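You operate a simulated robot arm through the tools that you are given. There is no shell and no other tool. Be economical: measure what you need, move in short steps, check, and stop when the job is done.

You run a simulated two-armed robot. Do the job below in one go: nothing can be reset, and whatever is moved stays where it is left.

TASK
Pick up the tall carton marked mats with one hand, pass it to the other hand and put it on the front of the keyboard shelf. Set down upright: tall carton marked mats.

It is judged by the outcome, as a careful person would: the job done as asked, and still so three seconds after it is handed in. It fails if anything else is knocked over, pushed out of place, dropped, spilled or broken.

THE ROBOT
Two 7-joint arms with two-finger parallel grippers on one trunk, on a base that drives. Base frame: it is fixed to the floor where the robot stands at the start and does not move with it; the origin is under the middle of the robot, x ahead of it, y to its left, z up; the surface under the hand at the start is at about z = 0.82. Lengths are in m, angles in rad, forces in N, time in s.
The left shoulder is at the start at [0.024, 0.174, 1.46], the right one opposite. With the tool pointing down near the work surface each hand reaches from about 0.1 to 0.5 m from the robot's upright axis, wherever it stands, measured 20 degrees to its own side. Places, roughly: front of the keyboard shelf (35x15 cm) [-1.32, 0.46, 0.72]. Payload 3.6 kg a hand.
The TCP of each hand is the grasp point between the finger pads, 0.03 m short of the fingertips. In the tool frame z runs along the fingers and y along their closing line. The gripper opens to 0.11 m. The fingers are 0.02 m wide and 0.01 m thick; the gripper's body (0.048 by 0.112 m) begins 0.055 m behind the TCP.
Orientation is that of the tool frame in the base frame, as a unit quaternion [x, y, z, w]. With the fingers straight down and closing along the base's y, the tool's x points along the base's -x, its y along +y and its z along -z.

THE INTERFACE
- The arms move only by the tool arm_command. It takes "left_targets", "right_targets" or both (then of equal length, played together; a hand with none holds still); each is a list of rows, each a list of 7 numbers: the shift along the base's x, y, z in m, then the turn, a rotation vector about the base's x, y, z in rad, then the finger opening in m, from 0 to 0.11. In form: [[dx, dy, dz, wx, wy, wz, claw], ...]. A call has 1 to 12 rows; each row shifts and turns the commanded pose from where the row before left it. A row lasts 0.2 s, in which the tool goes at most 0.05 m and 0.15 rad; a call with a longer step from one row to the next is refused whole, and so is a gripper value outside its range. Where a pose cannot be reached the arm comes as near as it can. A force on the tool above 40 N (or 10 N above the force at the start of the call, whichever is more), or a blocked arm, ends the call early, and 0.2 s more pass. Each finger travels about 0.153 m/s and halts on what it meets, pressing with about 44 N; the grip force reading is that of the motor and also rises with nothing between the fingers. The clock runs only during rows and for 0.2 s after the last one: add rows that do not move to give the fingers time. The reply holds the time, the measured pose of the TCP, the force on the tool along the base axes, the opening and the grip force, in the units named above and with some noise, with the torque about the TCP (base axes, N m) and any sound that the robot's microphone picked up, and new pictures: "views" is both (left out), scene, wrist or none (wrist: the cameras of the hands that moved).
- Cameras (640 x 400 px; columns grow to the right, rows downward): "scene" is now at [0.0832, -0.0128, 1.6036]; the picture's right is [-0.19, -0.98, 0.00], its down [-0.82, 0.16, -0.55] and it looks along [0.54, -0.11, -0.83] (base axes); focal length 260 px, centre (320, 200). "left" rides on the left gripper at [0.072, -0.017, -0.103] in its tool frame; the picture's right is [0.23, 0.97, 0.00], its down [-0.76, 0.18, -0.62] and it looks along [-0.61, 0.14, 0.78] (tool axes); focal length 222 px, centre (320, 200). "right" rides on the right gripper at [0.072, 0.017, -0.103] in its tool frame; the picture's right is [-0.23, 0.97, 0.00], its down [-0.76, -0.18, -0.62] and it looks along [-0.61, -0.14, 0.78] (tool axes); focal length 222 px, centre (320, 200). There is no depth. A picture from a camera that has moved, and an enlarged one, comes with that camera's place and axes in the base frame and with its lens.
- slide_trunk(by): slides the trunk up (or, below 0, down) by that many m; the arms and the scene camera ride with it, the base frame stays. It gives what a move gives, with no picture.
- base_move(legs): drives the robot by 1 to 6 legs, each [ahead, left, turn to the left] in m, m and rad, along the robot's own axes; the way and the turn of a leg run together, so that a leg with both is an arc; at most 1.5 m and 3.142 rad a leg. The arms and the cameras ride along, it lands a little off, and it stops where it bumps. It gives what a move gives, and a new picture of the scene camera.
- pan_tilt(pan, tilt): turns the head with the scene camera to pan (to the left, within 1.501 rad either way) and tilt (down, from -0.506 to 1.204), counted from straight ahead of the robot. It gives what a move gives, and a new picture of the scene camera.
- enlarge(camera, box): a new picture of the part [left, top, right, bottom] of that camera's present view, enlarged. No time passes.
- hand_in(): hands the job in; it is judged then, once.

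Work in short steps. Places have to be worked out from the pictures, the camera data and where the tool is seen: move nearer, look again, correct. Check each grasp and each placing, and mend what went wrong. You have 120 turns and 260 pictures in all, those below and enlarged ones among them. Open the grippers and draw the arms clear of the work before you hand the job in, unless the task says otherwise; then end with one line.

The tools are called after ">>>" by a JSON object that holds its "method" and its "body". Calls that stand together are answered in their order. arm_command: Moves the arms, as the interface text tells. Its arguments: {"type":"object","properties":{"left_targets":{"type":"array"},"right_targets":{"type":"array"},"views":{"type":"string","enum":["both","scene","wrist","none"]}},"required":[]} The other tools are called the same way: slide_trunk (by) slides the trunk up or down; base_move (legs) drives the base; pan_tilt (pan, tilt) turns the head that bears the scene camera; enlarge (camera, box) takes an enlarged picture of a part of a camera's view; hand_in () hands the job in.

At the start:

```text
t: 0.0
left_position: [0.357, 0.1411, 1.0555]
left_ee_rot: [-0.022, 0.99, 0.14, 0.001]
left_wrist_force: [-0.5, 0.5, -0.3]
left_moment: [0.03, 0.02, 0.02]
left_grip_width: 0.11
left_grasp_force: 0.1
right_position: [0.3649, -0.3032, 1.0425]
right_ee_rot: [0.0, 1.0, 0.0, 0.0]
right_wrist_force: [0.8, 0.8, 0.8]
right_moment: [0.02, -0.03, -0.02]
right_grip_width: 0.11
right_grasp_force: 0.1
trunk travel left (down, up): [-0.574, 0.189]
robot x, y, heading: [-0.0032, 0.0024, 0.004]
head pan, tilt: [-0.195, 0.988]
```

scene: 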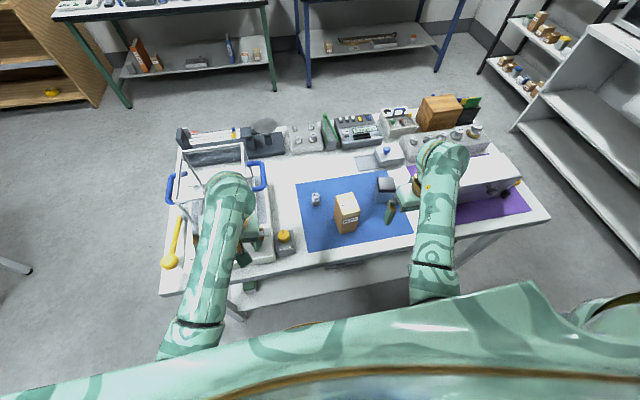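
right: 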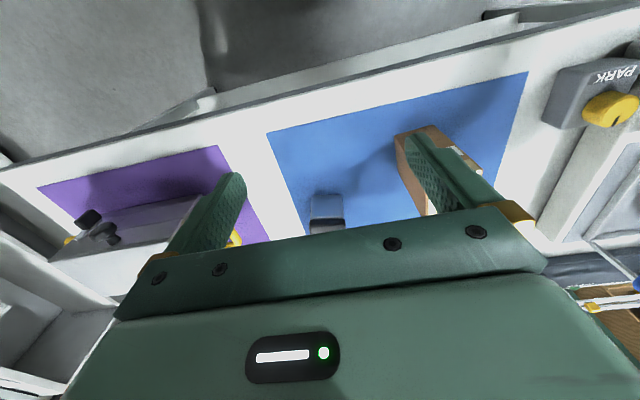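
left: 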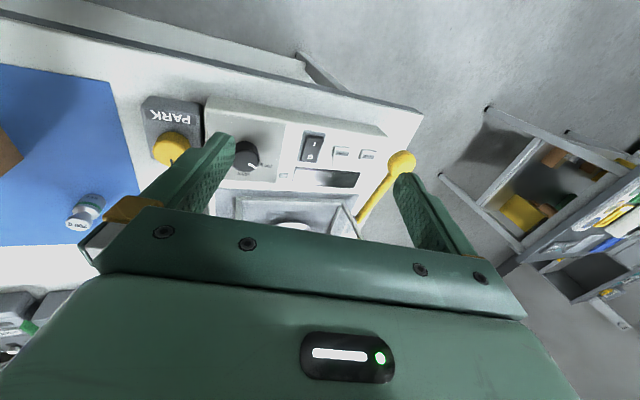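

The carton on the blue mat looks like the target; I enlarge to read its label and find its outline.

>>> {"method": "enlarge", "body": {"camera": "scene", "box": [270, 150, 430, 250]}}

>>> {"method": "enlarge", "body": {"camera": "right", "box": [360, 100, 520, 220]}}

```text
4.00 times, centred on (350, 200) of scene
camera zoom: at [0.0832, -0.0128, 1.6036], right [-0.19, -0.98, 0.0], down [-0.82, 0.16, -0.55], along [0.54, -0.11, -0.83], focal length 1041 px, centre (200, 200)
```

zoom: 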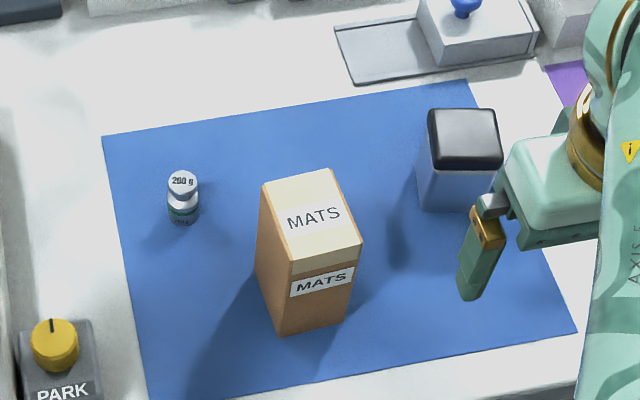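

```text
3.33 times, centred on (440, 160) of right
camera zoom: at [0.2916, -0.2869, 1.1469], right [0.23, 0.97, 0.0], down [0.76, -0.18, 0.62], along [0.61, -0.14, -0.78], focal length 740 px, centre (-80, 333)
```

zoom: 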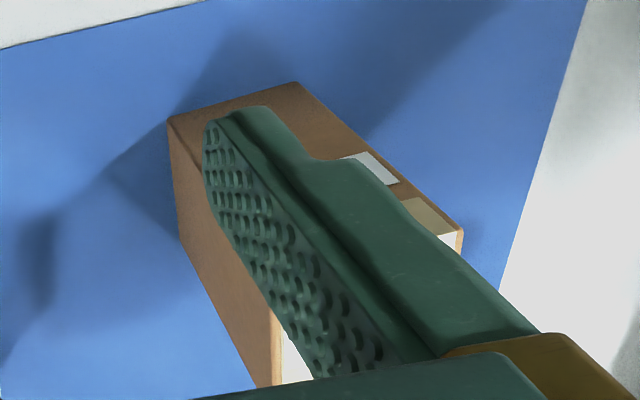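

The carton is at about (0.485, -0.181), 73 mm (x) by 56 mm (y), top at z≈0.94, yaw ≈0.06. Before choosing grasps I look round toward the shelf behind to the left.

>>> {"method": "pan_tilt", "body": {"pan": 1.5, "tilt": 0.5}}

>>> {"method": "pan_tilt", "body": {"pan": -1.5, "tilt": 0.5}}

```text
t: 1.7
left_position: [0.3567, 0.143, 1.0554]
left_ee_rot: [-0.021, 0.99, 0.141, 0.002]
left_wrist_force: [0.7, 0.2, -0.2]
left_moment: [0.01, -0.01, 0.03]
left_grip_width: 0.1101
left_grasp_force: 0.0
right_position: [0.3645, -0.3038, 1.0426]
right_ee_rot: [0.0, 1.0, 0.0, 0.001]
right_wrist_force: [0.3, 0.7, -0.5]
right_moment: [0.02, 0.0, -0.03]
right_grip_width: 0.1102
right_grasp_force: 0.1
trunk travel left (down, up): [-0.574, 0.189]
robot x, y, heading: [0.0023, 0.0001, 0.006]
head pan, tilt: [1.499, 0.499]
camera scene: at [0.0207, 0.0917, 1.6439], right [1.0, -0.07, 0.0], down [-0.03, -0.48, -0.88], along [0.06, 0.88, -0.48], focal length 260 px, centre (320, 200)
```

scene: 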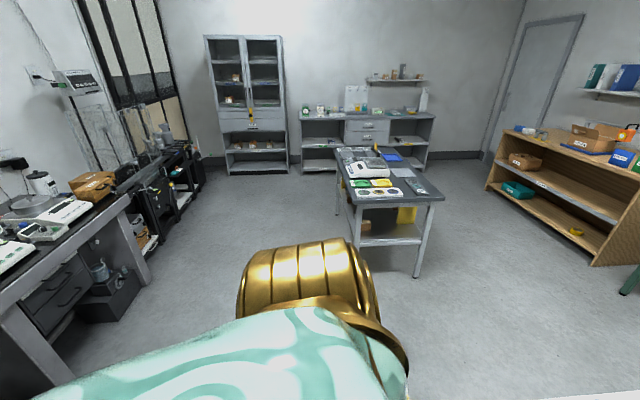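

```text
t: 4.3
left_position: [0.3564, 0.1423, 1.0556]
left_ee_rot: [-0.021, 0.99, 0.141, 0.002]
left_wrist_force: [0.1, 0.3, 0.6]
left_moment: [-0.02, 0.02, 0.03]
left_grip_width: 0.1102
left_grasp_force: 0.0
right_position: [0.3653, -0.3045, 1.043]
right_ee_rot: [0.0, 1.0, 0.0, 0.0]
right_wrist_force: [0.6, -0.2, -0.4]
right_moment: [-0.02, -0.02, -0.02]
right_grip_width: 0.11
right_grasp_force: 0.0
trunk travel left (down, up): [-0.574, 0.189]
robot x, y, heading: [-0.0007, 0.0026, 0.002]
head pan, tilt: [-1.499, 0.499]
camera scene: at [0.0206, -0.0899, 1.6439], right [-1.0, -0.07, 0.0], down [-0.03, 0.48, -0.88], along [0.06, -0.88, -0.48], focal length 260 px, centre (320, 200)
```

scene: 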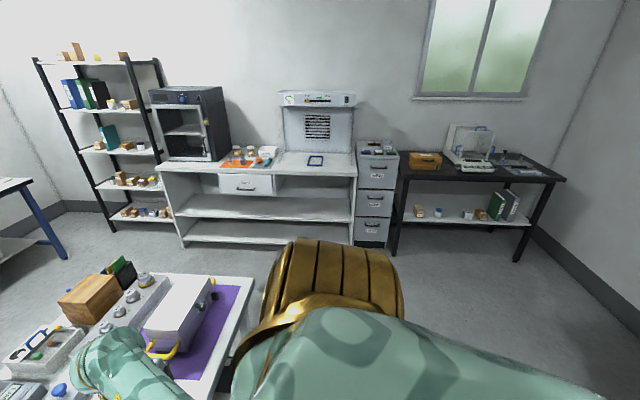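

The shelf lies behind, out of view. I back off the table and turn left to survey it before picking.

>>> {"method": "base_move", "body": {"legs": [[-0.4, 0, 0], [0, 0, 1.4]]}}

>>> {"method": "pan_tilt", "body": {"pan": 1.3, "tilt": 0.6}}

```text
t: 10.2
left_position: [-0.4749, 0.3755, 1.0557]
left_ee_rot: [-0.655, 0.743, 0.108, -0.089]
left_wrist_force: [1.2, -0.8, -0.1]
left_moment: [0.01, -0.02, 0.02]
left_grip_width: 0.1098
left_grasp_force: 0.1
right_position: [-0.0338, 0.308, 1.0429]
right_ee_rot: [-0.644, 0.765, 0.0, 0.0]
right_wrist_force: [-0.2, 0.3, -0.1]
right_moment: [0.04, 0.01, 0.01]
right_grip_width: 0.1101
right_grasp_force: 0.2
trunk travel left (down, up): [-0.574, 0.189]
robot x, y, heading: [-0.3924, 0.0018, 1.4]
head pan, tilt: [-1.499, 0.499]
camera scene: at [-0.3032, 0.0069, 1.6439], right [-0.1, -1.0, 0.0], down [-0.48, 0.05, -0.88], along [0.87, -0.09, -0.48], focal length 260 px, centre (320, 200)
```

scene: 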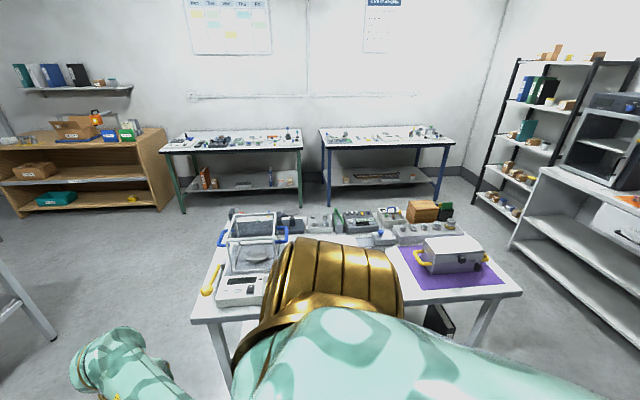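

```text
t: 12.7
left_position: [-0.4752, 0.376, 1.055]
left_ee_rot: [-0.655, 0.743, 0.11, -0.09]
left_wrist_force: [-1.0, 0.1, 0.3]
left_moment: [0.02, -0.01, 0.01]
left_grip_width: 0.11
left_grasp_force: 0.0
right_position: [-0.0335, 0.3077, 1.0433]
right_ee_rot: [-0.645, 0.765, 0.0, -0.001]
right_wrist_force: [0.7, -0.2, 0.2]
right_moment: [0.01, -0.01, 0.0]
right_grip_width: 0.11
right_grasp_force: 0.1
trunk travel left (down, up): [-0.574, 0.189]
robot x, y, heading: [-0.3954, -0.0018, 1.401]
head pan, tilt: [1.3, 0.6]
camera scene: at [-0.4737, 0.0536, 1.6348], right [0.43, 0.9, 0.0], down [0.51, -0.24, -0.83], along [-0.75, 0.35, -0.56], focal length 260 px, centre (320, 200)
```

scene: 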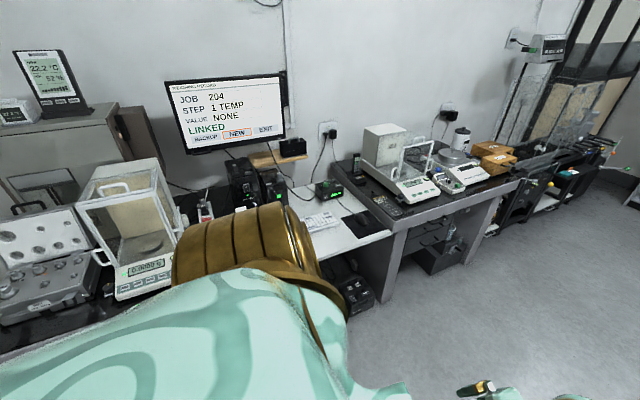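

The keyboard shelf is the white slab between the two benches. I turn to face it.

>>> {"method": "base_move", "body": {"legs": [[0, 0, 1.4]]}}

>>> {"method": "pan_tilt", "body": {"pan": 0.0, "tilt": 0.75}}

```text
t: 16.5
left_position: [-0.7803, -0.0116, 1.0542]
left_ee_rot: [0.978, -0.151, -0.027, 0.139]
left_wrist_force: [0.0, 0.6, 0.6]
left_moment: [0.03, 0.0, -0.01]
left_grip_width: 0.1101
left_grasp_force: 0.0
right_position: [-0.6324, 0.4104, 1.0426]
right_ee_rot: [0.985, -0.174, 0.0, 0.0]
right_wrist_force: [-0.7, 0.8, 0.0]
right_moment: [0.02, 0.02, 0.01]
right_grip_width: 0.1098
right_grasp_force: 0.1
trunk travel left (down, up): [-0.574, 0.189]
robot x, y, heading: [-0.3924, 0.0013, 2.795]
head pan, tilt: [1.3, 0.6]
camera scene: at [-0.4623, -0.0659, 1.6348], right [-0.81, 0.58, 0.0], down [0.33, 0.46, -0.83], along [-0.48, -0.67, -0.56], focal length 260 px, centre (320, 200)
```

scene: 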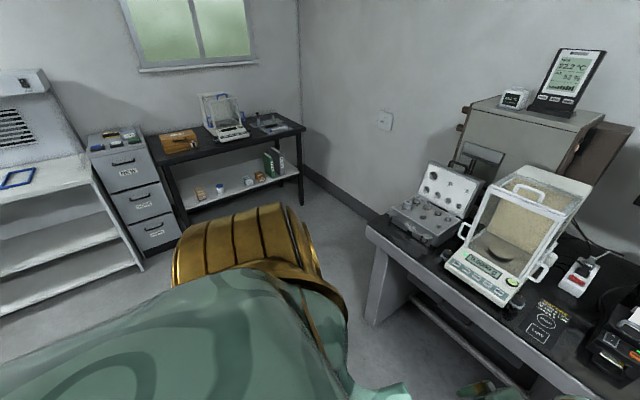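

```text
t: 18.0
left_position: [-0.7796, -0.0117, 1.0549]
left_ee_rot: [0.978, -0.151, -0.026, 0.139]
left_wrist_force: [0.1, 0.0, 0.2]
left_moment: [0.01, 0.0, 0.0]
left_grip_width: 0.1102
left_grasp_force: 0.0
right_position: [-0.6336, 0.4103, 1.0437]
right_ee_rot: [0.985, -0.175, 0.0, 0.0]
right_wrist_force: [0.5, -0.3, -0.1]
right_moment: [0.03, -0.02, -0.03]
right_grip_width: 0.11
right_grasp_force: 0.0
trunk travel left (down, up): [-0.574, 0.189]
robot x, y, heading: [-0.3948, -0.0031, 2.789]
head pan, tilt: [0.0, 0.75]
camera scene: at [-0.4887, 0.0344, 1.6219], right [0.34, 0.94, 0.0], down [0.64, -0.23, -0.73], along [-0.69, 0.25, -0.68], focal length 260 px, centre (320, 200)
```

scene: 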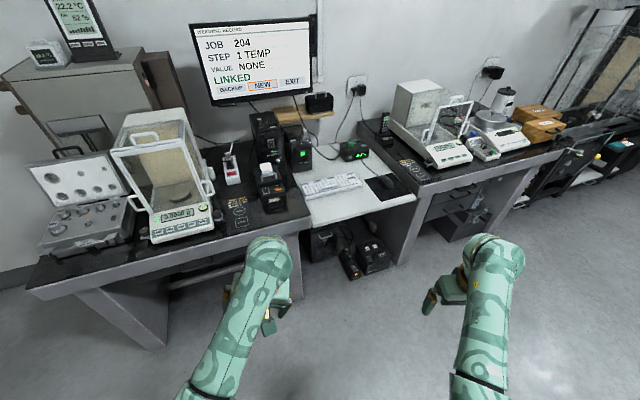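

>>> {"method": "enlarge", "body": {"camera": "scene", "box": [250, 140, 450, 265]}}

```text
3.20 times, centred on (350, 202) of scene
camera zoom: at [-0.4887, 0.0344, 1.6219], right [0.34, 0.94, 0.0], down [0.64, -0.23, -0.73], along [-0.69, 0.25, -0.68], focal length 833 px, centre (224, 192)
```

zoom: 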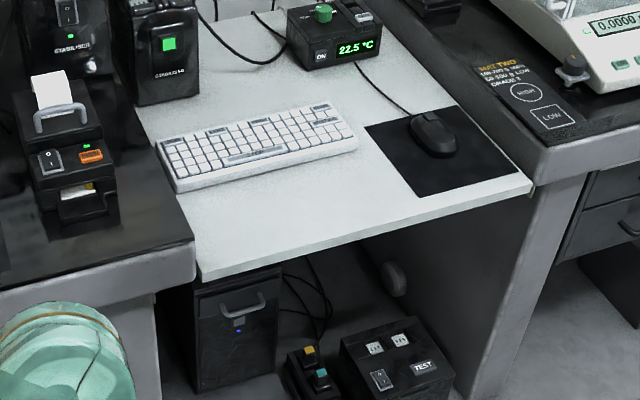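

The keyboard shelf is open above: front edge x≈-1.25, y≈0.28–0.83; keyboard front edge at x≈-1.43, mouse pad from y≈0.64. Plan: right hand picks top-down (closing along y, high), the left takes it low from the front (fingers pitched ~25° below horizontal), then places. Returning to the table.

>>> {"method": "base_move", "body": {"legs": [[0, 0, -2.788], [0.41, 0, 0]]}}

>>> {"method": "pan_tilt", "body": {"pan": -0.2, "tilt": 0.95}}

```text
t: 27.1
left_position: [0.3744, 0.1575, 1.0552]
left_ee_rot: [-0.03, 0.989, 0.142, 0.0]
left_wrist_force: [-0.2, 1.2, -0.4]
left_moment: [0.02, 0.01, -0.02]
left_grip_width: 0.1101
left_grasp_force: 0.1
right_position: [0.3902, -0.2904, 1.042]
right_ee_rot: [-0.009, 1.0, 0.0, -0.001]
right_wrist_force: [0.4, 0.1, 0.0]
right_moment: [0.02, -0.01, -0.02]
right_grip_width: 0.11
right_grasp_force: 0.2
trunk travel left (down, up): [-0.574, 0.189]
robot x, y, heading: [0.0189, 0.0114, 0.015]
head pan, tilt: [0.0, 0.75]
camera scene: at [0.1172, 0.0106, 1.6218], right [0.02, -1.0, 0.0], down [-0.68, -0.01, -0.73], along [0.73, 0.01, -0.68], focal length 260 px, centre (320, 200)
```

scene: 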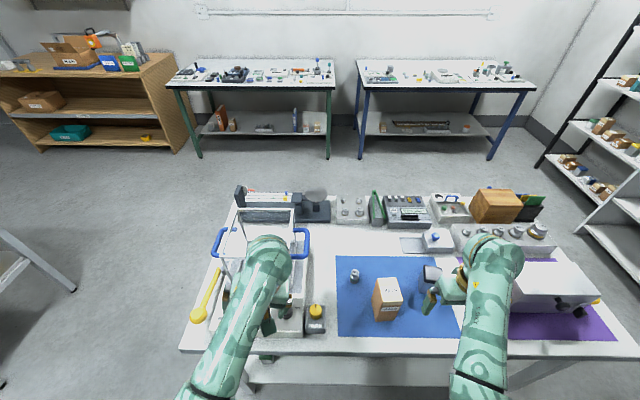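

```text
t: 27.8
left_position: [0.3745, 0.1575, 1.0547]
left_ee_rot: [-0.03, 0.989, 0.141, 0.001]
left_wrist_force: [-0.1, -0.5, 0.9]
left_moment: [-0.03, 0.02, 0.0]
left_grip_width: 0.11
left_grasp_force: 0.1
right_position: [0.3895, -0.2913, 1.0437]
right_ee_rot: [-0.008, 1.0, -0.001, 0.0]
right_wrist_force: [0.4, 0.2, -1.0]
right_moment: [-0.01, 0.01, 0.0]
right_grip_width: 0.11
right_grasp_force: 0.1
trunk travel left (down, up): [-0.574, 0.189]
robot x, y, heading: [0.0214, 0.0136, 0.019]
head pan, tilt: [-0.201, 0.949]
camera scene: at [0.1054, -0.004, 1.6064], right [-0.18, -0.98, 0.0], down [-0.8, 0.15, -0.58], along [0.57, -0.11, -0.81], focal length 260 px, centre (320, 200)
```

scene: 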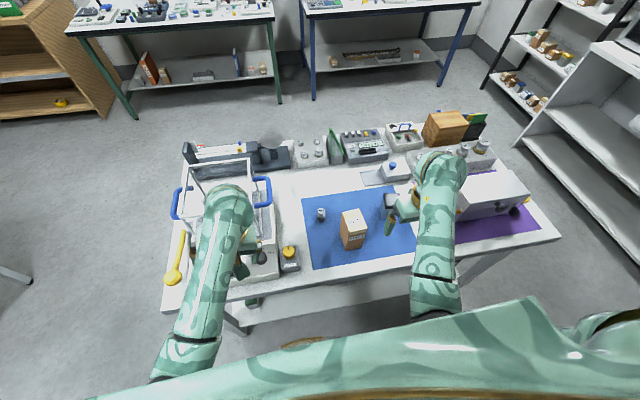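

Now moving the right hand above the carton at z≈1.04 and checking with the wrist camera.

>>> {"method": "arm_command", "body": {"right_targets": [[0.03, 0.035, 0, 0, 0, 0.015, 0.11], [0.033, 0.037, 0, 0, 0, 0.015, 0.11], [0.032, 0.038, 0, 0, 0, 0.015, 0.11], [0, 0, 0, 0, 0, 0, 0.11]], "views": "both"}}

```text
t: 28.4
left_position: [0.3747, 0.1575, 1.0541]
left_ee_rot: [-0.029, 0.989, 0.143, 0.0]
left_wrist_force: [-0.1, 0.6, -0.4]
left_moment: [0.0, 0.0, 0.02]
left_grip_width: 0.1102
left_grasp_force: 0.0
right_position: [0.4409, -0.3202, 1.0496]
right_ee_rot: [0.009, 0.997, -0.083, -0.002]
right_wrist_force: [-1.3, 0.3, 1.1]
right_moment: [-0.02, 0.03, 0.01]
right_grip_width: 0.1102
right_grasp_force: 0.0
trunk travel left (down, up): [-0.574, 0.189]
robot x, y, heading: [0.017, 0.0086, 0.02]
head pan, tilt: [-0.201, 0.949]
stopped in row 2 (right hand): the arm was blocked; the commanded pose is now the measured one
camera scene: at [0.1062, -0.0036, 1.6063], right [-0.18, -0.98, 0.0], down [-0.8, 0.15, -0.58], along [0.57, -0.11, -0.81], focal length 260 px, centre (320, 200)
camera right: at [0.368, -0.285, 1.1498], right [0.24, 0.96, -0.16], down [0.76, -0.09, 0.64], along [0.6, -0.28, -0.75], focal length 222 px, centre (320, 200)
```

scene: 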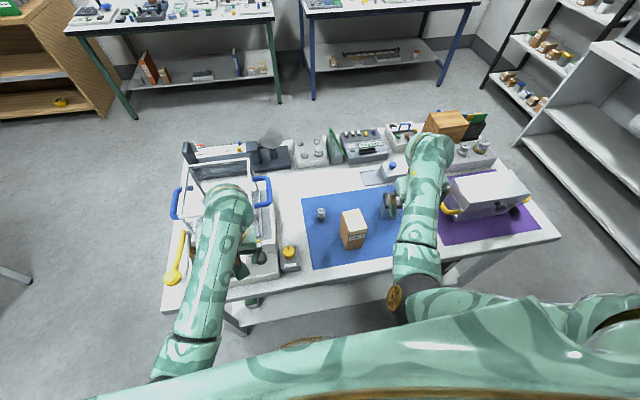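
right: 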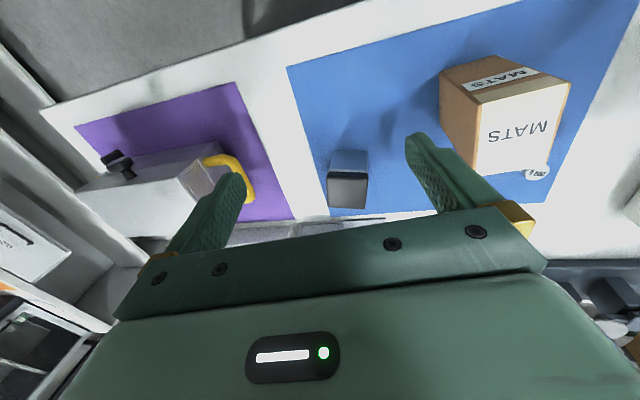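

The arm stopped early with the wrist tilted, probably the elbow meeting its limit near the edge of reach. I restore the right hand toward its starting pose, and lift the left hand clear so that the base can come a bit nearer.

>>> {"method": "arm_command", "body": {"right_targets": [[-0.02, 0.01, 0, 0.06, 0, 0, 0.11], [-0.015, 0.01, 0, 0.06, 0, 0, 0.11], [-0.015, 0.01, 0, 0.05, 0, 0, 0.11], [0, 0, 0, 0, 0, 0, 0.11]], "left_targets": [[-0.01, 0, 0.03, 0, 0, 0, 0.11], [-0.02, 0, 0.03, 0, 0, 0, 0.11], [-0.02, 0, 0.03, 0, 0, 0, 0.11], [0, 0, 0, 0, 0, 0, 0.11]], "views": "scene"}}

```text
t: 28.9
left_position: [0.3655, 0.257, 1.0935]
left_ee_rot: [-0.047, 0.964, 0.261, 0.015]
left_wrist_force: [0.5, -0.7, -0.2]
left_moment: [-0.02, 0.01, 0.01]
left_grip_width: 0.1101
left_grasp_force: 0.1
right_position: [0.4109, -0.3565, 1.0604]
right_ee_rot: [0.024, 0.996, -0.088, 0.0]
right_wrist_force: [-0.4, 0.5, -0.4]
right_moment: [0.01, 0.0, -0.01]
right_grip_width: 0.1097
right_grasp_force: 0.1
trunk travel left (down, up): [-0.574, 0.189]
robot x, y, heading: [0.0235, 0.0064, 0.017]
head pan, tilt: [-0.201, 0.949]
stopped in row 2 (left hand): the arm was blocked; the commanded pose is now the measured one
camera scene: at [0.1043, -0.0038, 1.6064], right [-0.18, -0.98, 0.0], down [-0.8, 0.15, -0.58], along [0.57, -0.11, -0.81], focal length 260 px, centre (320, 200)
```

scene: 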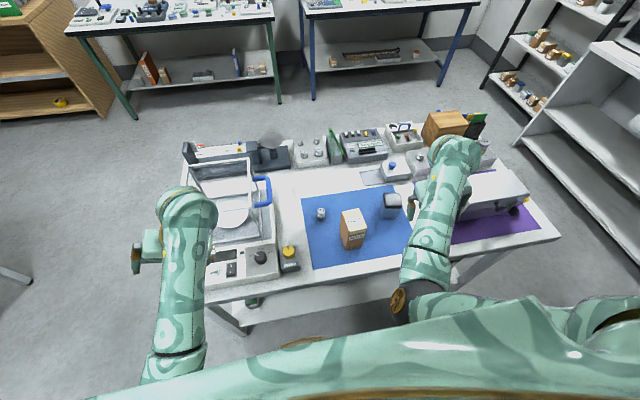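

Both arms swing outward on their first commanded motion (elbow re-posturing). I hold still to see whether they settle.

>>> {"method": "arm_command", "body": {"right_targets": [[0, 0, 0, 0, 0, 0, 0.11], [0, 0, 0, 0, 0, 0, 0.11], [0, 0, 0, 0, 0, 0, 0.11]], "left_targets": [[0, 0, 0, 0, 0, 0, 0.11], [0, 0, 0, 0, 0, 0, 0.11], [0, 0, 0, 0, 0, 0, 0.11]], "views": "none"}}

```text
t: 29.7
left_position: [0.3653, 0.2558, 1.093]
left_ee_rot: [-0.046, 0.964, 0.261, 0.015]
left_wrist_force: [-0.4, 0.7, -0.6]
left_moment: [-0.02, 0.03, -0.01]
left_grip_width: 0.11
left_grasp_force: 0.0
right_position: [0.4116, -0.3549, 1.0604]
right_ee_rot: [0.024, 0.996, -0.087, 0.0]
right_wrist_force: [-0.4, -0.9, 0.0]
right_moment: [-0.02, 0.01, 0.0]
right_grip_width: 0.1099
right_grasp_force: 0.0
trunk travel left (down, up): [-0.574, 0.189]
robot x, y, heading: [0.0205, 0.0077, 0.016]
head pan, tilt: [-0.201, 0.949]
```

Stable. I now move the right hand alone in small steps, back toward y=-0.29 and with the tilt corrected.

>>> {"method": "arm_command", "body": {"right_targets": [[0, 0.01, 0, 0.03, 0, 0, 0.11], [0, 0.015, 0, 0.03, 0, 0, 0.11], [0, 0.015, 0, 0.03, 0, 0, 0.11], [0, 0.015, 0, 0.03, 0, 0, 0.11], [0, 0.01, 0, 0.03, 0, 0, 0.11], [0, 0, 0, 0.02, 0, 0, 0.11], [0, 0, 0, 0, 0, 0, 0.11]], "views": "none"}}

```text
t: 30.7
left_position: [0.3658, 0.2579, 1.0936]
left_ee_rot: [-0.046, 0.964, 0.263, 0.016]
left_wrist_force: [0.0, -0.4, -0.3]
left_moment: [0.01, -0.01, 0.0]
left_grip_width: 0.1098
left_grasp_force: 0.1
right_position: [0.4071, -0.3821, 1.0777]
right_ee_rot: [0.053, 0.993, -0.103, 0.0]
right_wrist_force: [0.2, 0.2, 0.0]
right_moment: [0.0, -0.03, -0.01]
right_grip_width: 0.1098
right_grasp_force: 0.0
trunk travel left (down, up): [-0.574, 0.189]
robot x, y, heading: [0.0174, 0.0062, 0.018]
head pan, tilt: [-0.201, 0.949]
stopped in row 5 (right hand): the arm was blocked; the commanded pose is now the measured one
```

The hand drifts outward and up against the command. I test a pure upward shift to understand it.

>>> {"method": "arm_command", "body": {"right_targets": [[0, 0, 0.02, 0, 0, 0, 0.11], [0, 0, 0.02, 0, 0, 0, 0.11], [0, 0, 0, 0, 0, 0, 0.11]], "views": "scene"}}

```text
t: 31.5
left_position: [0.3657, 0.2555, 1.0929]
left_ee_rot: [-0.046, 0.964, 0.261, 0.017]
left_wrist_force: [-0.5, -0.8, 0.3]
left_moment: [-0.03, 0.0, 0.02]
left_grip_width: 0.1101
left_grasp_force: 0.0
right_position: [0.4065, -0.3899, 1.1194]
right_ee_rot: [0.057, 0.992, -0.109, 0.0]
right_wrist_force: [-0.3, 1.1, 0.0]
right_moment: [0.01, 0.0, -0.01]
right_grip_width: 0.1099
right_grasp_force: 0.0
trunk travel left (down, up): [-0.574, 0.189]
robot x, y, heading: [0.0206, 0.01, 0.013]
head pan, tilt: [-0.201, 0.949]
camera scene: at [0.1051, -0.0046, 1.6064], right [-0.18, -0.98, 0.0], down [-0.8, 0.15, -0.58], along [0.57, -0.11, -0.81], focal length 260 px, centre (320, 200)
```

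scene: 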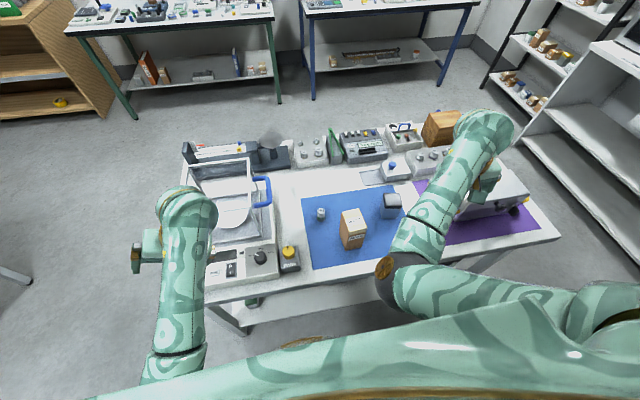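

The right elbow has swung inward in front of the trunk. I test a pure inward shift from here without a turn.

>>> {"method": "arm_command", "body": {"right_targets": [[0, 0.02, 0, 0, 0, 0, 0.11], [0, 0.02, 0, 0, 0, 0, 0.11], [0, 0, 0, 0, 0, 0, 0.11]], "views": "none"}}

>>> {"method": "arm_command", "body": {"left_targets": [[0, 0, 0.02, 0, 0, 0, 0.11], [0, 0, 0.02, 0, 0, 0, 0.11], [0, 0, 0, 0, 0, 0, 0.11]], "views": "none"}}

```text
t: 32.5
left_position: [0.3656, 0.2568, 1.0931]
left_ee_rot: [-0.046, 0.964, 0.262, 0.017]
left_wrist_force: [-0.2, 0.3, -0.6]
left_moment: [-0.02, 0.0, 0.0]
left_grip_width: 0.1101
left_grasp_force: 0.0
right_position: [0.4101, -0.3943, 1.1439]
right_ee_rot: [0.085, 0.985, -0.149, 0.019]
right_wrist_force: [0.5, 0.8, 0.5]
right_moment: [0.01, 0.02, -0.02]
right_grip_width: 0.1101
right_grasp_force: 0.0
trunk travel left (down, up): [-0.574, 0.189]
robot x, y, heading: [0.0177, 0.0101, 0.01]
head pan, tilt: [-0.201, 0.949]
stopped in row 3 (right hand): the arm was blocked; the commanded pose is now the measured one
```

```text
t: 33.2
left_position: [0.3636, 0.3159, 1.1382]
left_ee_rot: [-0.052, 0.94, 0.338, 0.015]
left_wrist_force: [-0.3, 0.1, 0.3]
left_moment: [-0.03, 0.02, -0.04]
left_grip_width: 0.1101
left_grasp_force: 0.1
right_position: [0.4104, -0.3963, 1.144]
right_ee_rot: [0.086, 0.985, -0.15, 0.018]
right_wrist_force: [-0.3, -0.5, 0.4]
right_moment: [0.0, 0.0, -0.01]
right_grip_width: 0.11
right_grasp_force: 0.2
trunk travel left (down, up): [-0.574, 0.189]
robot x, y, heading: [0.0224, 0.0086, 0.019]
head pan, tilt: [-0.201, 0.949]
stopped in row 3 (left hand): the arm was blocked; the commanded pose is now the measured one
```

Both arms misbehave symmetrically. I look straight down at the elbows to see what is in contact.

>>> {"method": "pan_tilt", "body": {"pan": -0.5, "tilt": 1.2}}

>>> {"method": "pan_tilt", "body": {"pan": 0.6, "tilt": 1.2}}

```text
t: 34.0
left_position: [0.3634, 0.3142, 1.1372]
left_ee_rot: [-0.052, 0.94, 0.337, 0.015]
left_wrist_force: [0.1, -0.3, -0.4]
left_moment: [-0.01, -0.02, -0.02]
left_grip_width: 0.1103
left_grasp_force: 0.0
right_position: [0.4098, -0.395, 1.1429]
right_ee_rot: [0.084, 0.985, -0.149, 0.017]
right_wrist_force: [-0.1, -0.8, -0.2]
right_moment: [0.0, 0.04, 0.02]
right_grip_width: 0.11
right_grasp_force: 0.1
trunk travel left (down, up): [-0.574, 0.189]
robot x, y, heading: [0.0197, 0.0101, 0.017]
head pan, tilt: [-0.499, 1.201]
camera scene: at [0.0835, -0.0167, 1.5902], right [-0.46, -0.89, 0.0], down [-0.83, 0.43, -0.36], along [0.32, -0.17, -0.93], focal length 260 px, centre (320, 200)
```

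scene: 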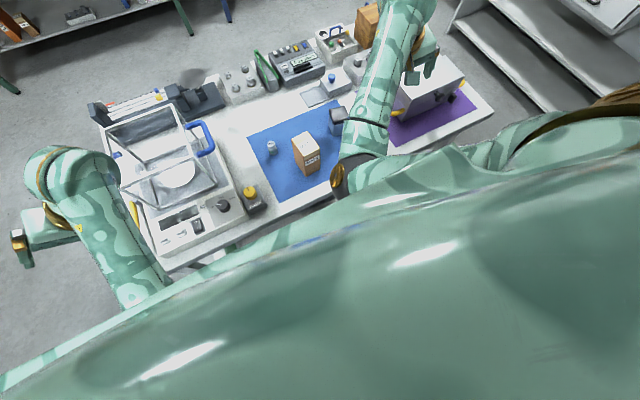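

```text
t: 35.4
left_position: [0.3628, 0.314, 1.1377]
left_ee_rot: [-0.053, 0.94, 0.338, 0.014]
left_wrist_force: [0.6, -0.3, -0.4]
left_moment: [-0.01, 0.01, -0.06]
left_grip_width: 0.1099
left_grasp_force: 0.1
right_position: [0.4097, -0.395, 1.1428]
right_ee_rot: [0.084, 0.985, -0.15, 0.018]
right_wrist_force: [0.9, 0.1, 0.3]
right_moment: [0.02, 0.02, 0.04]
right_grip_width: 0.1097
right_grasp_force: 0.0
trunk travel left (down, up): [-0.574, 0.189]
robot x, y, heading: [0.0211, 0.0096, 0.017]
head pan, tilt: [0.6, 1.201]
camera scene: at [0.0795, 0.0414, 1.5902], right [0.58, -0.82, 0.0], down [-0.76, -0.54, -0.36], along [0.3, 0.21, -0.93], focal length 260 px, centre (320, 200)
```

scene: 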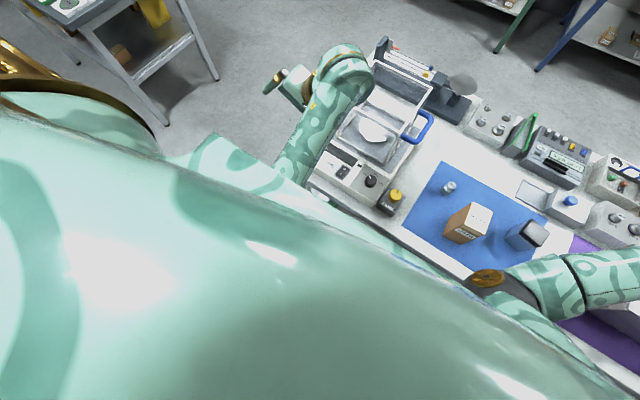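

The elbows are tucked inward against the chest. I back away from the table to re-pose the arms in free space.

>>> {"method": "base_move", "body": {"legs": [[-0.5, 0, 0]]}}

>>> {"method": "arm_command", "body": {"right_targets": [[-0.01, -0.04, 0, 0, 0, 0, 0.11], [-0.01, -0.04, 0, 0, 0, 0, 0.11], [-0.01, -0.04, 0, 0, 0, 0, 0.11], [-0.01, -0.04, 0, 0, 0, 0, 0.11], [0, 0, 0, 0, 0, 0, 0.11]], "left_targets": [[-0.01, 0.04, 0, 0, 0, 0, 0.11], [-0.01, 0.04, 0, 0, 0, 0, 0.11], [-0.01, 0.04, 0, 0, 0, 0, 0.11], [-0.01, 0.04, 0, 0, 0, 0, 0.11], [0, 0, 0, 0, 0, 0, 0.11]], "views": "scene"}}

```text
t: 38.3
left_position: [-0.1395, 0.306, 1.1374]
left_ee_rot: [-0.049, 0.94, 0.337, 0.015]
left_wrist_force: [0.3, 0.7, 0.0]
left_moment: [-0.01, -0.01, 0.03]
left_grip_width: 0.1099
left_grasp_force: 0.1
right_position: [-0.0959, -0.4054, 1.1434]
right_ee_rot: [0.088, 0.985, -0.15, 0.017]
right_wrist_force: [0.0, 0.0, 0.1]
right_moment: [-0.03, -0.04, 0.01]
right_grip_width: 0.1103
right_grasp_force: 0.1
trunk travel left (down, up): [-0.574, 0.189]
robot x, y, heading: [-0.4865, -0.0014, 0.006]
head pan, tilt: [0.6, 1.201]
camera scene: at [-0.4245, 0.034, 1.5902], right [0.57, -0.82, 0.0], down [-0.76, -0.54, -0.36], along [0.3, 0.21, -0.93], focal length 260 px, centre (320, 200)
```

scene: 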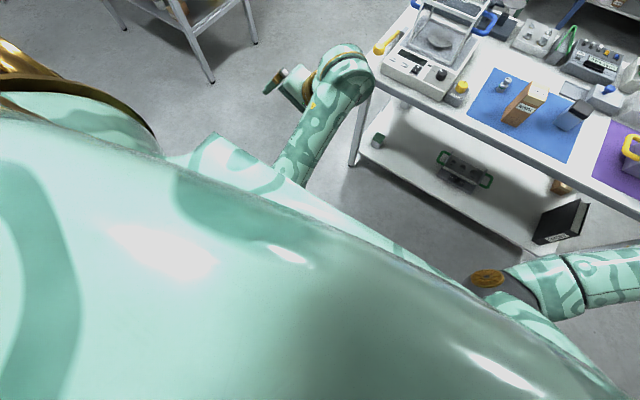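

```text
t: 39.5
left_position: [-0.1797, 0.4653, 1.1389]
left_ee_rot: [-0.05, 0.941, 0.336, 0.016]
left_wrist_force: [-0.5, 0.3, 0.1]
left_moment: [-0.02, 0.01, 0.01]
left_grip_width: 0.1098
left_grasp_force: 0.1
right_position: [-0.1367, -0.563, 1.1452]
right_ee_rot: [0.088, 0.985, -0.15, 0.017]
right_wrist_force: [0.1, -0.6, -0.3]
right_moment: [-0.03, 0.05, 0.01]
right_grip_width: 0.1102
right_grasp_force: 0.1
trunk travel left (down, up): [-0.574, 0.189]
robot x, y, heading: [-0.4838, 0.0004, 0.006]
head pan, tilt: [0.6, 1.201]
camera scene: at [-0.4242, 0.0345, 1.5902], right [0.57, -0.82, 0.0], down [-0.76, -0.54, -0.36], along [0.3, 0.21, -0.93], focal length 260 px, centre (320, 200)
```

scene: 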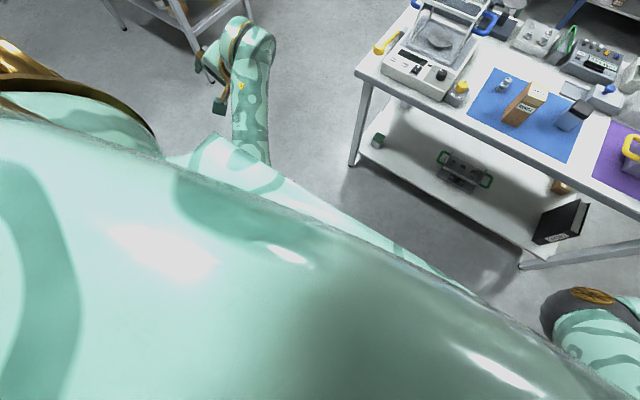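

In free space both hands tracked well and the elbows went outward. I now level the right tool (tilted 0.3 about x) while bringing it inward slowly.

>>> {"method": "arm_command", "body": {"right_targets": [[0, 0, 0, 0.05, 0, 0, 0.11], [0, 0, 0, 0.05, 0, 0, 0.11], [0, 0, 0, 0.05, 0, 0, 0.11], [0, 0, 0, 0.05, 0, 0, 0.11], [0, 0, 0, 0.05, 0, 0, 0.11], [0, 0, 0, 0.05, 0, 0, 0.11], [0, 0, 0, 0, 0, 0, 0.11]], "views": "none"}}

>>> {"method": "arm_command", "body": {"right_targets": [[0, 0.03, 0, 0, 0, 0, 0.11], [0, 0.03, 0, 0, 0, 0, 0.11], [0, 0.03, 0, 0, 0, 0, 0.11], [0, 0.03, 0, 0, 0, 0, 0.11], [0, 0, 0, 0, 0, 0, 0.11]], "views": "none"}}

>>> {"method": "pan_tilt", "body": {"pan": -0.6, "tilt": 1.0}}

```text
t: 41.1
left_position: [-0.1792, 0.4656, 1.1383]
left_ee_rot: [-0.049, 0.94, 0.336, 0.015]
left_wrist_force: [-0.1, -0.9, -0.4]
left_moment: [0.0, 0.02, 0.02]
left_grip_width: 0.11
left_grasp_force: 0.1
right_position: [-0.1349, -0.5649, 1.1442]
right_ee_rot: [0.09, 0.996, -0.001, 0.004]
right_wrist_force: [-1.3, -0.1, 0.0]
right_moment: [0.03, -0.01, 0.01]
right_grip_width: 0.1099
right_grasp_force: 0.0
trunk travel left (down, up): [-0.574, 0.189]
robot x, y, heading: [-0.488, -0.0014, 0.01]
head pan, tilt: [0.6, 1.201]
```

```text
t: 42.3
left_position: [-0.179, 0.4645, 1.1388]
left_ee_rot: [-0.049, 0.939, 0.339, 0.015]
left_wrist_force: [-0.1, -0.7, 0.2]
left_moment: [0.0, -0.01, -0.01]
left_grip_width: 0.1099
left_grasp_force: 0.0
right_position: [-0.1364, -0.4464, 1.1408]
right_ee_rot: [0.09, 0.996, -0.001, 0.004]
right_wrist_force: [0.3, -0.7, -0.1]
right_moment: [0.0, 0.02, -0.01]
right_grip_width: 0.1098
right_grasp_force: 0.0
trunk travel left (down, up): [-0.574, 0.189]
robot x, y, heading: [-0.4839, 0.0009, 0.01]
head pan, tilt: [0.6, 1.201]
```

```text
t: 43.7
left_position: [-0.1796, 0.4656, 1.1392]
left_ee_rot: [-0.049, 0.94, 0.337, 0.015]
left_wrist_force: [0.8, 0.0, 0.1]
left_moment: [0.01, 0.0, 0.0]
left_grip_width: 0.1098
left_grasp_force: 0.0
right_position: [-0.1376, -0.4457, 1.1419]
right_ee_rot: [0.09, 0.996, -0.001, 0.004]
right_wrist_force: [0.0, 0.5, -0.1]
right_moment: [0.03, 0.0, -0.01]
right_grip_width: 0.1102
right_grasp_force: 0.0
trunk travel left (down, up): [-0.574, 0.189]
robot x, y, heading: [-0.4812, 0.0011, 0.012]
head pan, tilt: [-0.6, 1.0]
camera scene: at [-0.4119, -0.0367, 1.6027], right [-0.56, -0.83, 0.0], down [-0.7, 0.47, -0.54], along [0.45, -0.3, -0.84], focal length 260 px, centre (320, 200)
```

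scene: 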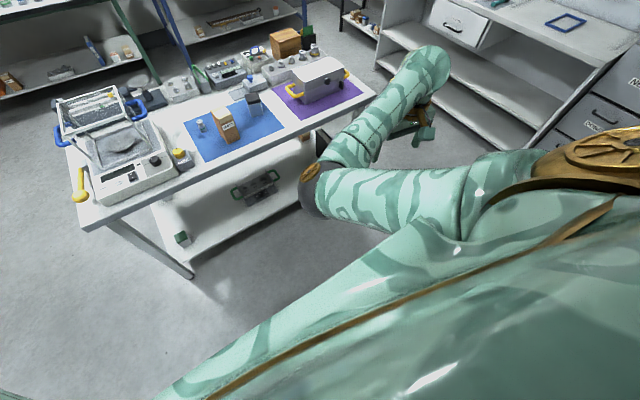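

Level now. I continue inward and downward slowly in free space to see if the working pose is reachable here.

>>> {"method": "arm_command", "body": {"right_targets": [[0.01, 0.015, -0.02, 0, 0, 0.03, 0.11], [0.01, 0.015, -0.02, 0, 0, 0.03, 0.11], [0.01, 0.015, -0.02, 0, 0, 0.03, 0.11], [0.01, 0.015, -0.02, 0, 0, 0.03, 0.11], [0.01, 0.015, -0.02, 0, 0, 0.03, 0.11], [0.01, 0.015, -0.02, 0, 0, 0.03, 0.11], [0, 0, 0, 0, 0, 0, 0.11]], "views": "none"}}

>>> {"method": "arm_command", "body": {"right_targets": [[0, 0.02, 0, 0, 0, 0.01, 0.11], [0, 0.02, 0, 0, 0, 0.01, 0.11], [0, 0.02, 0, 0, 0, 0.01, 0.11], [0, 0.02, 0, 0, 0, 0.01, 0.11], [0, 0.02, 0, 0, 0, 0, 0.11], [0, 0.02, 0, 0, 0, 0, 0.11], [0, 0, 0, 0, 0, 0, 0.11]], "views": "scene"}}

```text
t: 45.3
left_position: [-0.1793, 0.4655, 1.1389]
left_ee_rot: [-0.049, 0.94, 0.337, 0.015]
left_wrist_force: [-0.4, 1.2, 0.4]
left_moment: [0.04, -0.01, 0.02]
left_grip_width: 0.1099
left_grasp_force: 0.0
right_position: [-0.0691, -0.3733, 1.0329]
right_ee_rot: [0.009, 1.0, -0.014, 0.015]
right_wrist_force: [0.4, -0.2, -0.9]
right_moment: [0.01, 0.01, 0.03]
right_grip_width: 0.1098
right_grasp_force: 0.1
trunk travel left (down, up): [-0.574, 0.189]
robot x, y, heading: [-0.486, 0.002, 0.009]
head pan, tilt: [-0.6, 1.0]
```

```text
t: 45.9
left_position: [-0.1794, 0.4654, 1.1391]
left_ee_rot: [-0.049, 0.94, 0.337, 0.014]
left_wrist_force: [0.6, -0.4, 0.0]
left_moment: [0.0, 0.01, -0.04]
left_grip_width: 0.11
left_grasp_force: 0.1
right_position: [-0.0026, -0.3385, 1.1057]
right_ee_rot: [0.003, 0.995, -0.01, 0.099]
right_wrist_force: [0.2, 0.0, 0.1]
right_moment: [0.03, 0.03, 0.01]
right_grip_width: 0.1098
right_grasp_force: 0.1
trunk travel left (down, up): [-0.574, 0.189]
robot x, y, heading: [-0.4864, 0.0016, 0.011]
head pan, tilt: [-0.6, 1.0]
stopped in row 2 (right hand): the arm was blocked; the commanded pose is now the measured one
camera scene: at [-0.4118, -0.0365, 1.6027], right [-0.56, -0.83, 0.0], down [-0.7, 0.47, -0.54], along [0.45, -0.3, -0.84], focal length 260 px, centre (320, 200)
```

scene: 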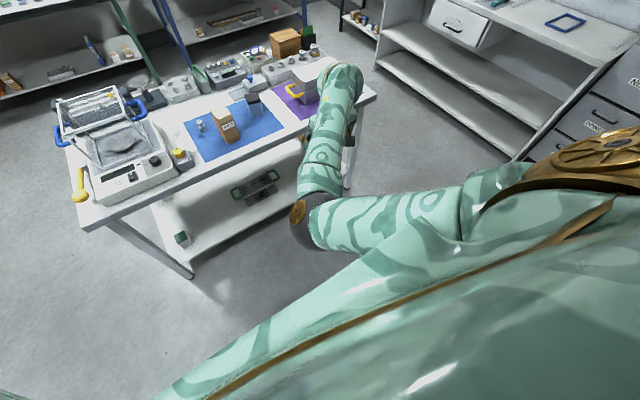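

The elbow jams against the chest in this posture. I re-pose: hand far out to the right and back, then down, then forward, so the elbow stays out to the side.

>>> {"method": "arm_command", "body": {"right_targets": [[-0.02, -0.035, 0.01, 0, -0.05, 0, 0.11], [-0.02, -0.035, 0.01, 0, -0.05, 0, 0.11], [-0.02, -0.035, 0.01, 0, -0.05, 0, 0.11], [-0.02, -0.035, 0, 0, -0.05, 0, 0.11], [-0.025, -0.035, 0, 0, 0, 0, 0.11], [-0.025, -0.035, 0, 0, 0, 0, 0.11], [-0.025, -0.035, 0, 0, 0, 0, 0.11], [-0.025, -0.035, 0, 0, 0, 0, 0.11], [-0.03, -0.03, 0, 0, 0, 0, 0.11], [-0.03, -0.03, 0, 0, 0, 0, 0.11], [-0.03, 0, 0, 0, 0, 0, 0.11], [0, 0, 0, 0, 0, 0, 0.11]], "views": "scene"}}

```text
t: 48.5
left_position: [-0.1796, 0.4659, 1.1391]
left_ee_rot: [-0.049, 0.94, 0.338, 0.014]
left_wrist_force: [0.3, 1.0, -0.2]
left_moment: [-0.01, 0.01, 0.03]
left_grip_width: 0.1102
left_grasp_force: 0.1
right_position: [-0.2734, -0.6742, 1.131]
right_ee_rot: [0.002, 0.98, -0.007, 0.197]
right_wrist_force: [0.1, -0.1, -0.5]
right_moment: [-0.01, -0.01, 0.0]
right_grip_width: 0.1098
right_grasp_force: 0.0
trunk travel left (down, up): [-0.574, 0.189]
robot x, y, heading: [-0.4837, -0.0016, 0.012]
head pan, tilt: [-0.6, 1.0]
camera scene: at [-0.4116, -0.0371, 1.6027], right [-0.56, -0.83, 0.0], down [-0.7, 0.47, -0.54], along [0.45, -0.3, -0.84], focal length 260 px, centre (320, 200)
```

scene: 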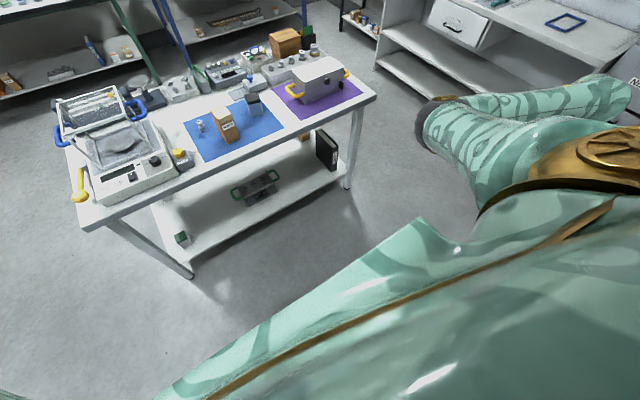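

Now lowering and moving back at the far right, and restoring the finger pitch.

>>> {"method": "arm_command", "body": {"right_targets": [[-0.01, 0, -0.03, 0, 0.06, 0, 0.11], [-0.01, 0, -0.03, 0, 0.06, 0, 0.11], [-0.01, 0, -0.03, 0, 0.06, 0, 0.11], [-0.01, 0, -0.03, 0, 0.06, 0, 0.11], [-0.01, 0, -0.03, 0, 0.06, 0, 0.11], [-0.01, 0, -0.03, 0, 0.06, 0, 0.11], [0, 0, -0.03, 0, 0.035, 0, 0.11], [0, 0, -0.03, 0, 0, 0, 0.11], [0, 0, 0, 0, 0, 0, 0.11]], "views": "scene"}}

```text
t: 50.5
left_position: [-0.1783, 0.4665, 1.1389]
left_ee_rot: [-0.049, 0.94, 0.336, 0.015]
left_wrist_force: [0.1, 0.0, -0.2]
left_moment: [0.0, -0.01, 0.0]
left_grip_width: 0.11
left_grasp_force: 0.0
right_position: [-0.3338, -0.6722, 0.8923]
right_ee_rot: [0.001, 1.0, -0.006, 0.001]
right_wrist_force: [0.4, -0.7, 0.4]
right_moment: [-0.02, -0.01, -0.02]
right_grip_width: 0.1098
right_grasp_force: 0.2
trunk travel left (down, up): [-0.574, 0.189]
robot x, y, heading: [-0.4839, 0.0018, 0.013]
head pan, tilt: [-0.6, 1.0]
camera scene: at [-0.4116, -0.0364, 1.6028], right [-0.56, -0.83, 0.0], down [-0.7, 0.47, -0.54], along [0.45, -0.3, -0.84], focal length 260 px, centre (320, 200)
```

scene: 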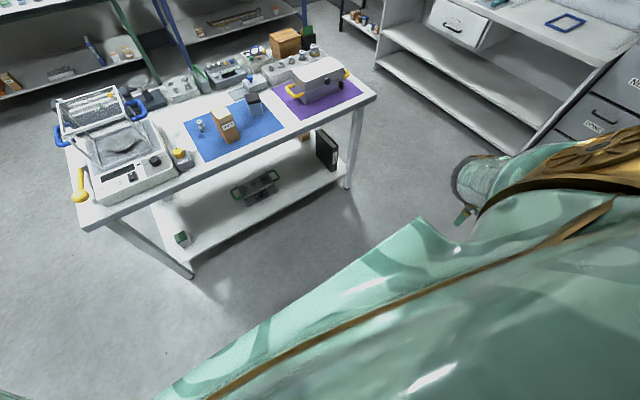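

The elbow is now low and out. Swing forward and inward at roughly this height.

>>> {"method": "arm_command", "body": {"right_targets": [[0.022, 0.028, 0.008, 0, 0, 0, 0.11], [0.022, 0.028, 0.008, 0, 0, 0, 0.11], [0.022, 0.028, 0.008, 0, 0, 0, 0.11], [0.022, 0.028, 0.008, 0, 0, 0, 0.11], [0.022, 0.028, 0.008, 0, 0, 0, 0.11], [0.022, 0.028, 0.008, 0, 0, 0, 0.11], [0.022, 0.028, 0.008, 0, 0, 0, 0.11], [0.022, 0.028, 0.008, 0, 0, 0, 0.11], [0.022, 0.028, 0.008, 0, 0, 0, 0.11], [0.022, 0.028, 0.008, 0, 0, 0, 0.11], [0, 0.028, 0.008, 0, 0, 0, 0.11], [0, 0, 0, 0, 0, 0, 0.11]], "views": "scene"}}

```text
t: 53.1
left_position: [-0.1799, 0.4647, 1.1387]
left_ee_rot: [-0.049, 0.94, 0.338, 0.016]
left_wrist_force: [0.8, -0.2, 0.3]
left_moment: [-0.02, 0.02, -0.03]
left_grip_width: 0.1101
left_grasp_force: 0.0
right_position: [-0.1137, -0.3648, 0.9783]
right_ee_rot: [0.0, 1.0, -0.006, 0.0]
right_wrist_force: [0.8, -0.2, -0.4]
right_moment: [-0.01, 0.03, -0.01]
right_grip_width: 0.1099
right_grasp_force: 0.1
trunk travel left (down, up): [-0.574, 0.189]
robot x, y, heading: [-0.487, -0.0027, 0.013]
head pan, tilt: [-0.6, 1.0]
camera scene: at [-0.4125, -0.0373, 1.6027], right [-0.56, -0.83, 0.0], down [-0.7, 0.47, -0.54], along [0.45, -0.3, -0.84], focal length 260 px, centre (320, 200)
```

scene: 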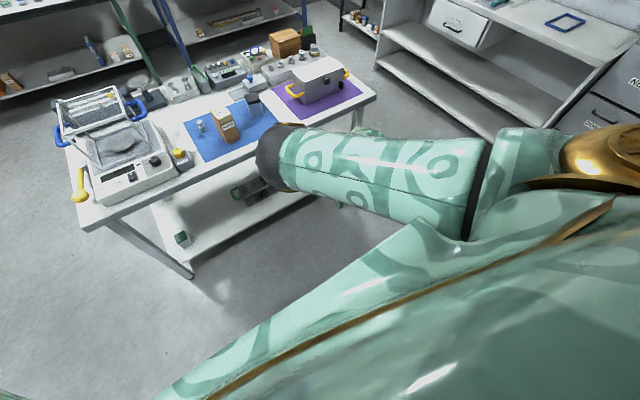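

Now continuing in toward the working spot (relative ≈(0.45,-0.2)) in free space.

>>> {"method": "arm_command", "body": {"right_targets": [[0.012, 0.025, 0.005, 0, 0, 0, 0.11], [0.012, 0.025, 0.005, 0, 0, 0, 0.11], [0.012, 0.025, 0.005, 0, 0, 0, 0.11], [0.012, 0.025, 0.005, 0, 0, 0, 0.11], [0.012, 0.025, 0.005, 0, 0, 0, 0.11], [0.012, 0.025, 0.005, 0, 0, 0, 0.11], [0.012, 0.015, 0.005, 0, 0, 0, 0.11], [0, 0, 0, 0, 0, 0, 0.11]], "views": "scene"}}

```text
t: 54.9
left_position: [-0.1801, 0.4659, 1.1387]
left_ee_rot: [-0.05, 0.94, 0.337, 0.015]
left_wrist_force: [-0.1, 0.5, -1.2]
left_moment: [-0.01, 0.02, 0.03]
left_grip_width: 0.1101
left_grasp_force: 0.0
right_position: [-0.0153, -0.2195, 1.0063]
right_ee_rot: [0.001, 1.0, -0.006, 0.0]
right_wrist_force: [-1.0, -0.1, -0.8]
right_moment: [-0.01, 0.01, -0.02]
right_grip_width: 0.1099
right_grasp_force: 0.2
right hand out of reach, approached as far as the arm can: row 5, 6, 7
trunk travel left (down, up): [-0.574, 0.189]
robot x, y, heading: [-0.4831, -0.0006, 0.008]
head pan, tilt: [-0.6, 1.0]
camera scene: at [-0.4119, -0.0369, 1.6027], right [-0.56, -0.83, 0.0], down [-0.7, 0.47, -0.54], along [0.45, -0.3, -0.84], focal length 260 px, centre (320, 200)
```

scene: 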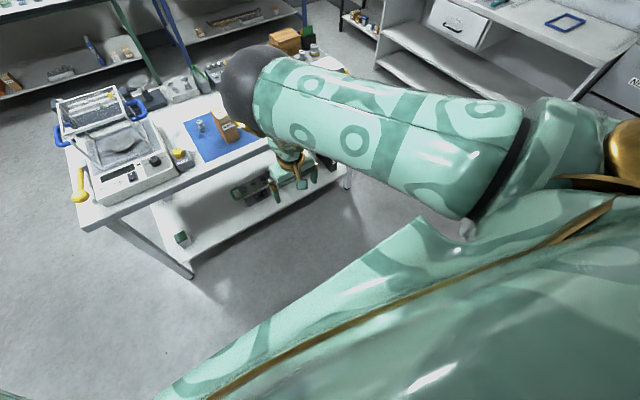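

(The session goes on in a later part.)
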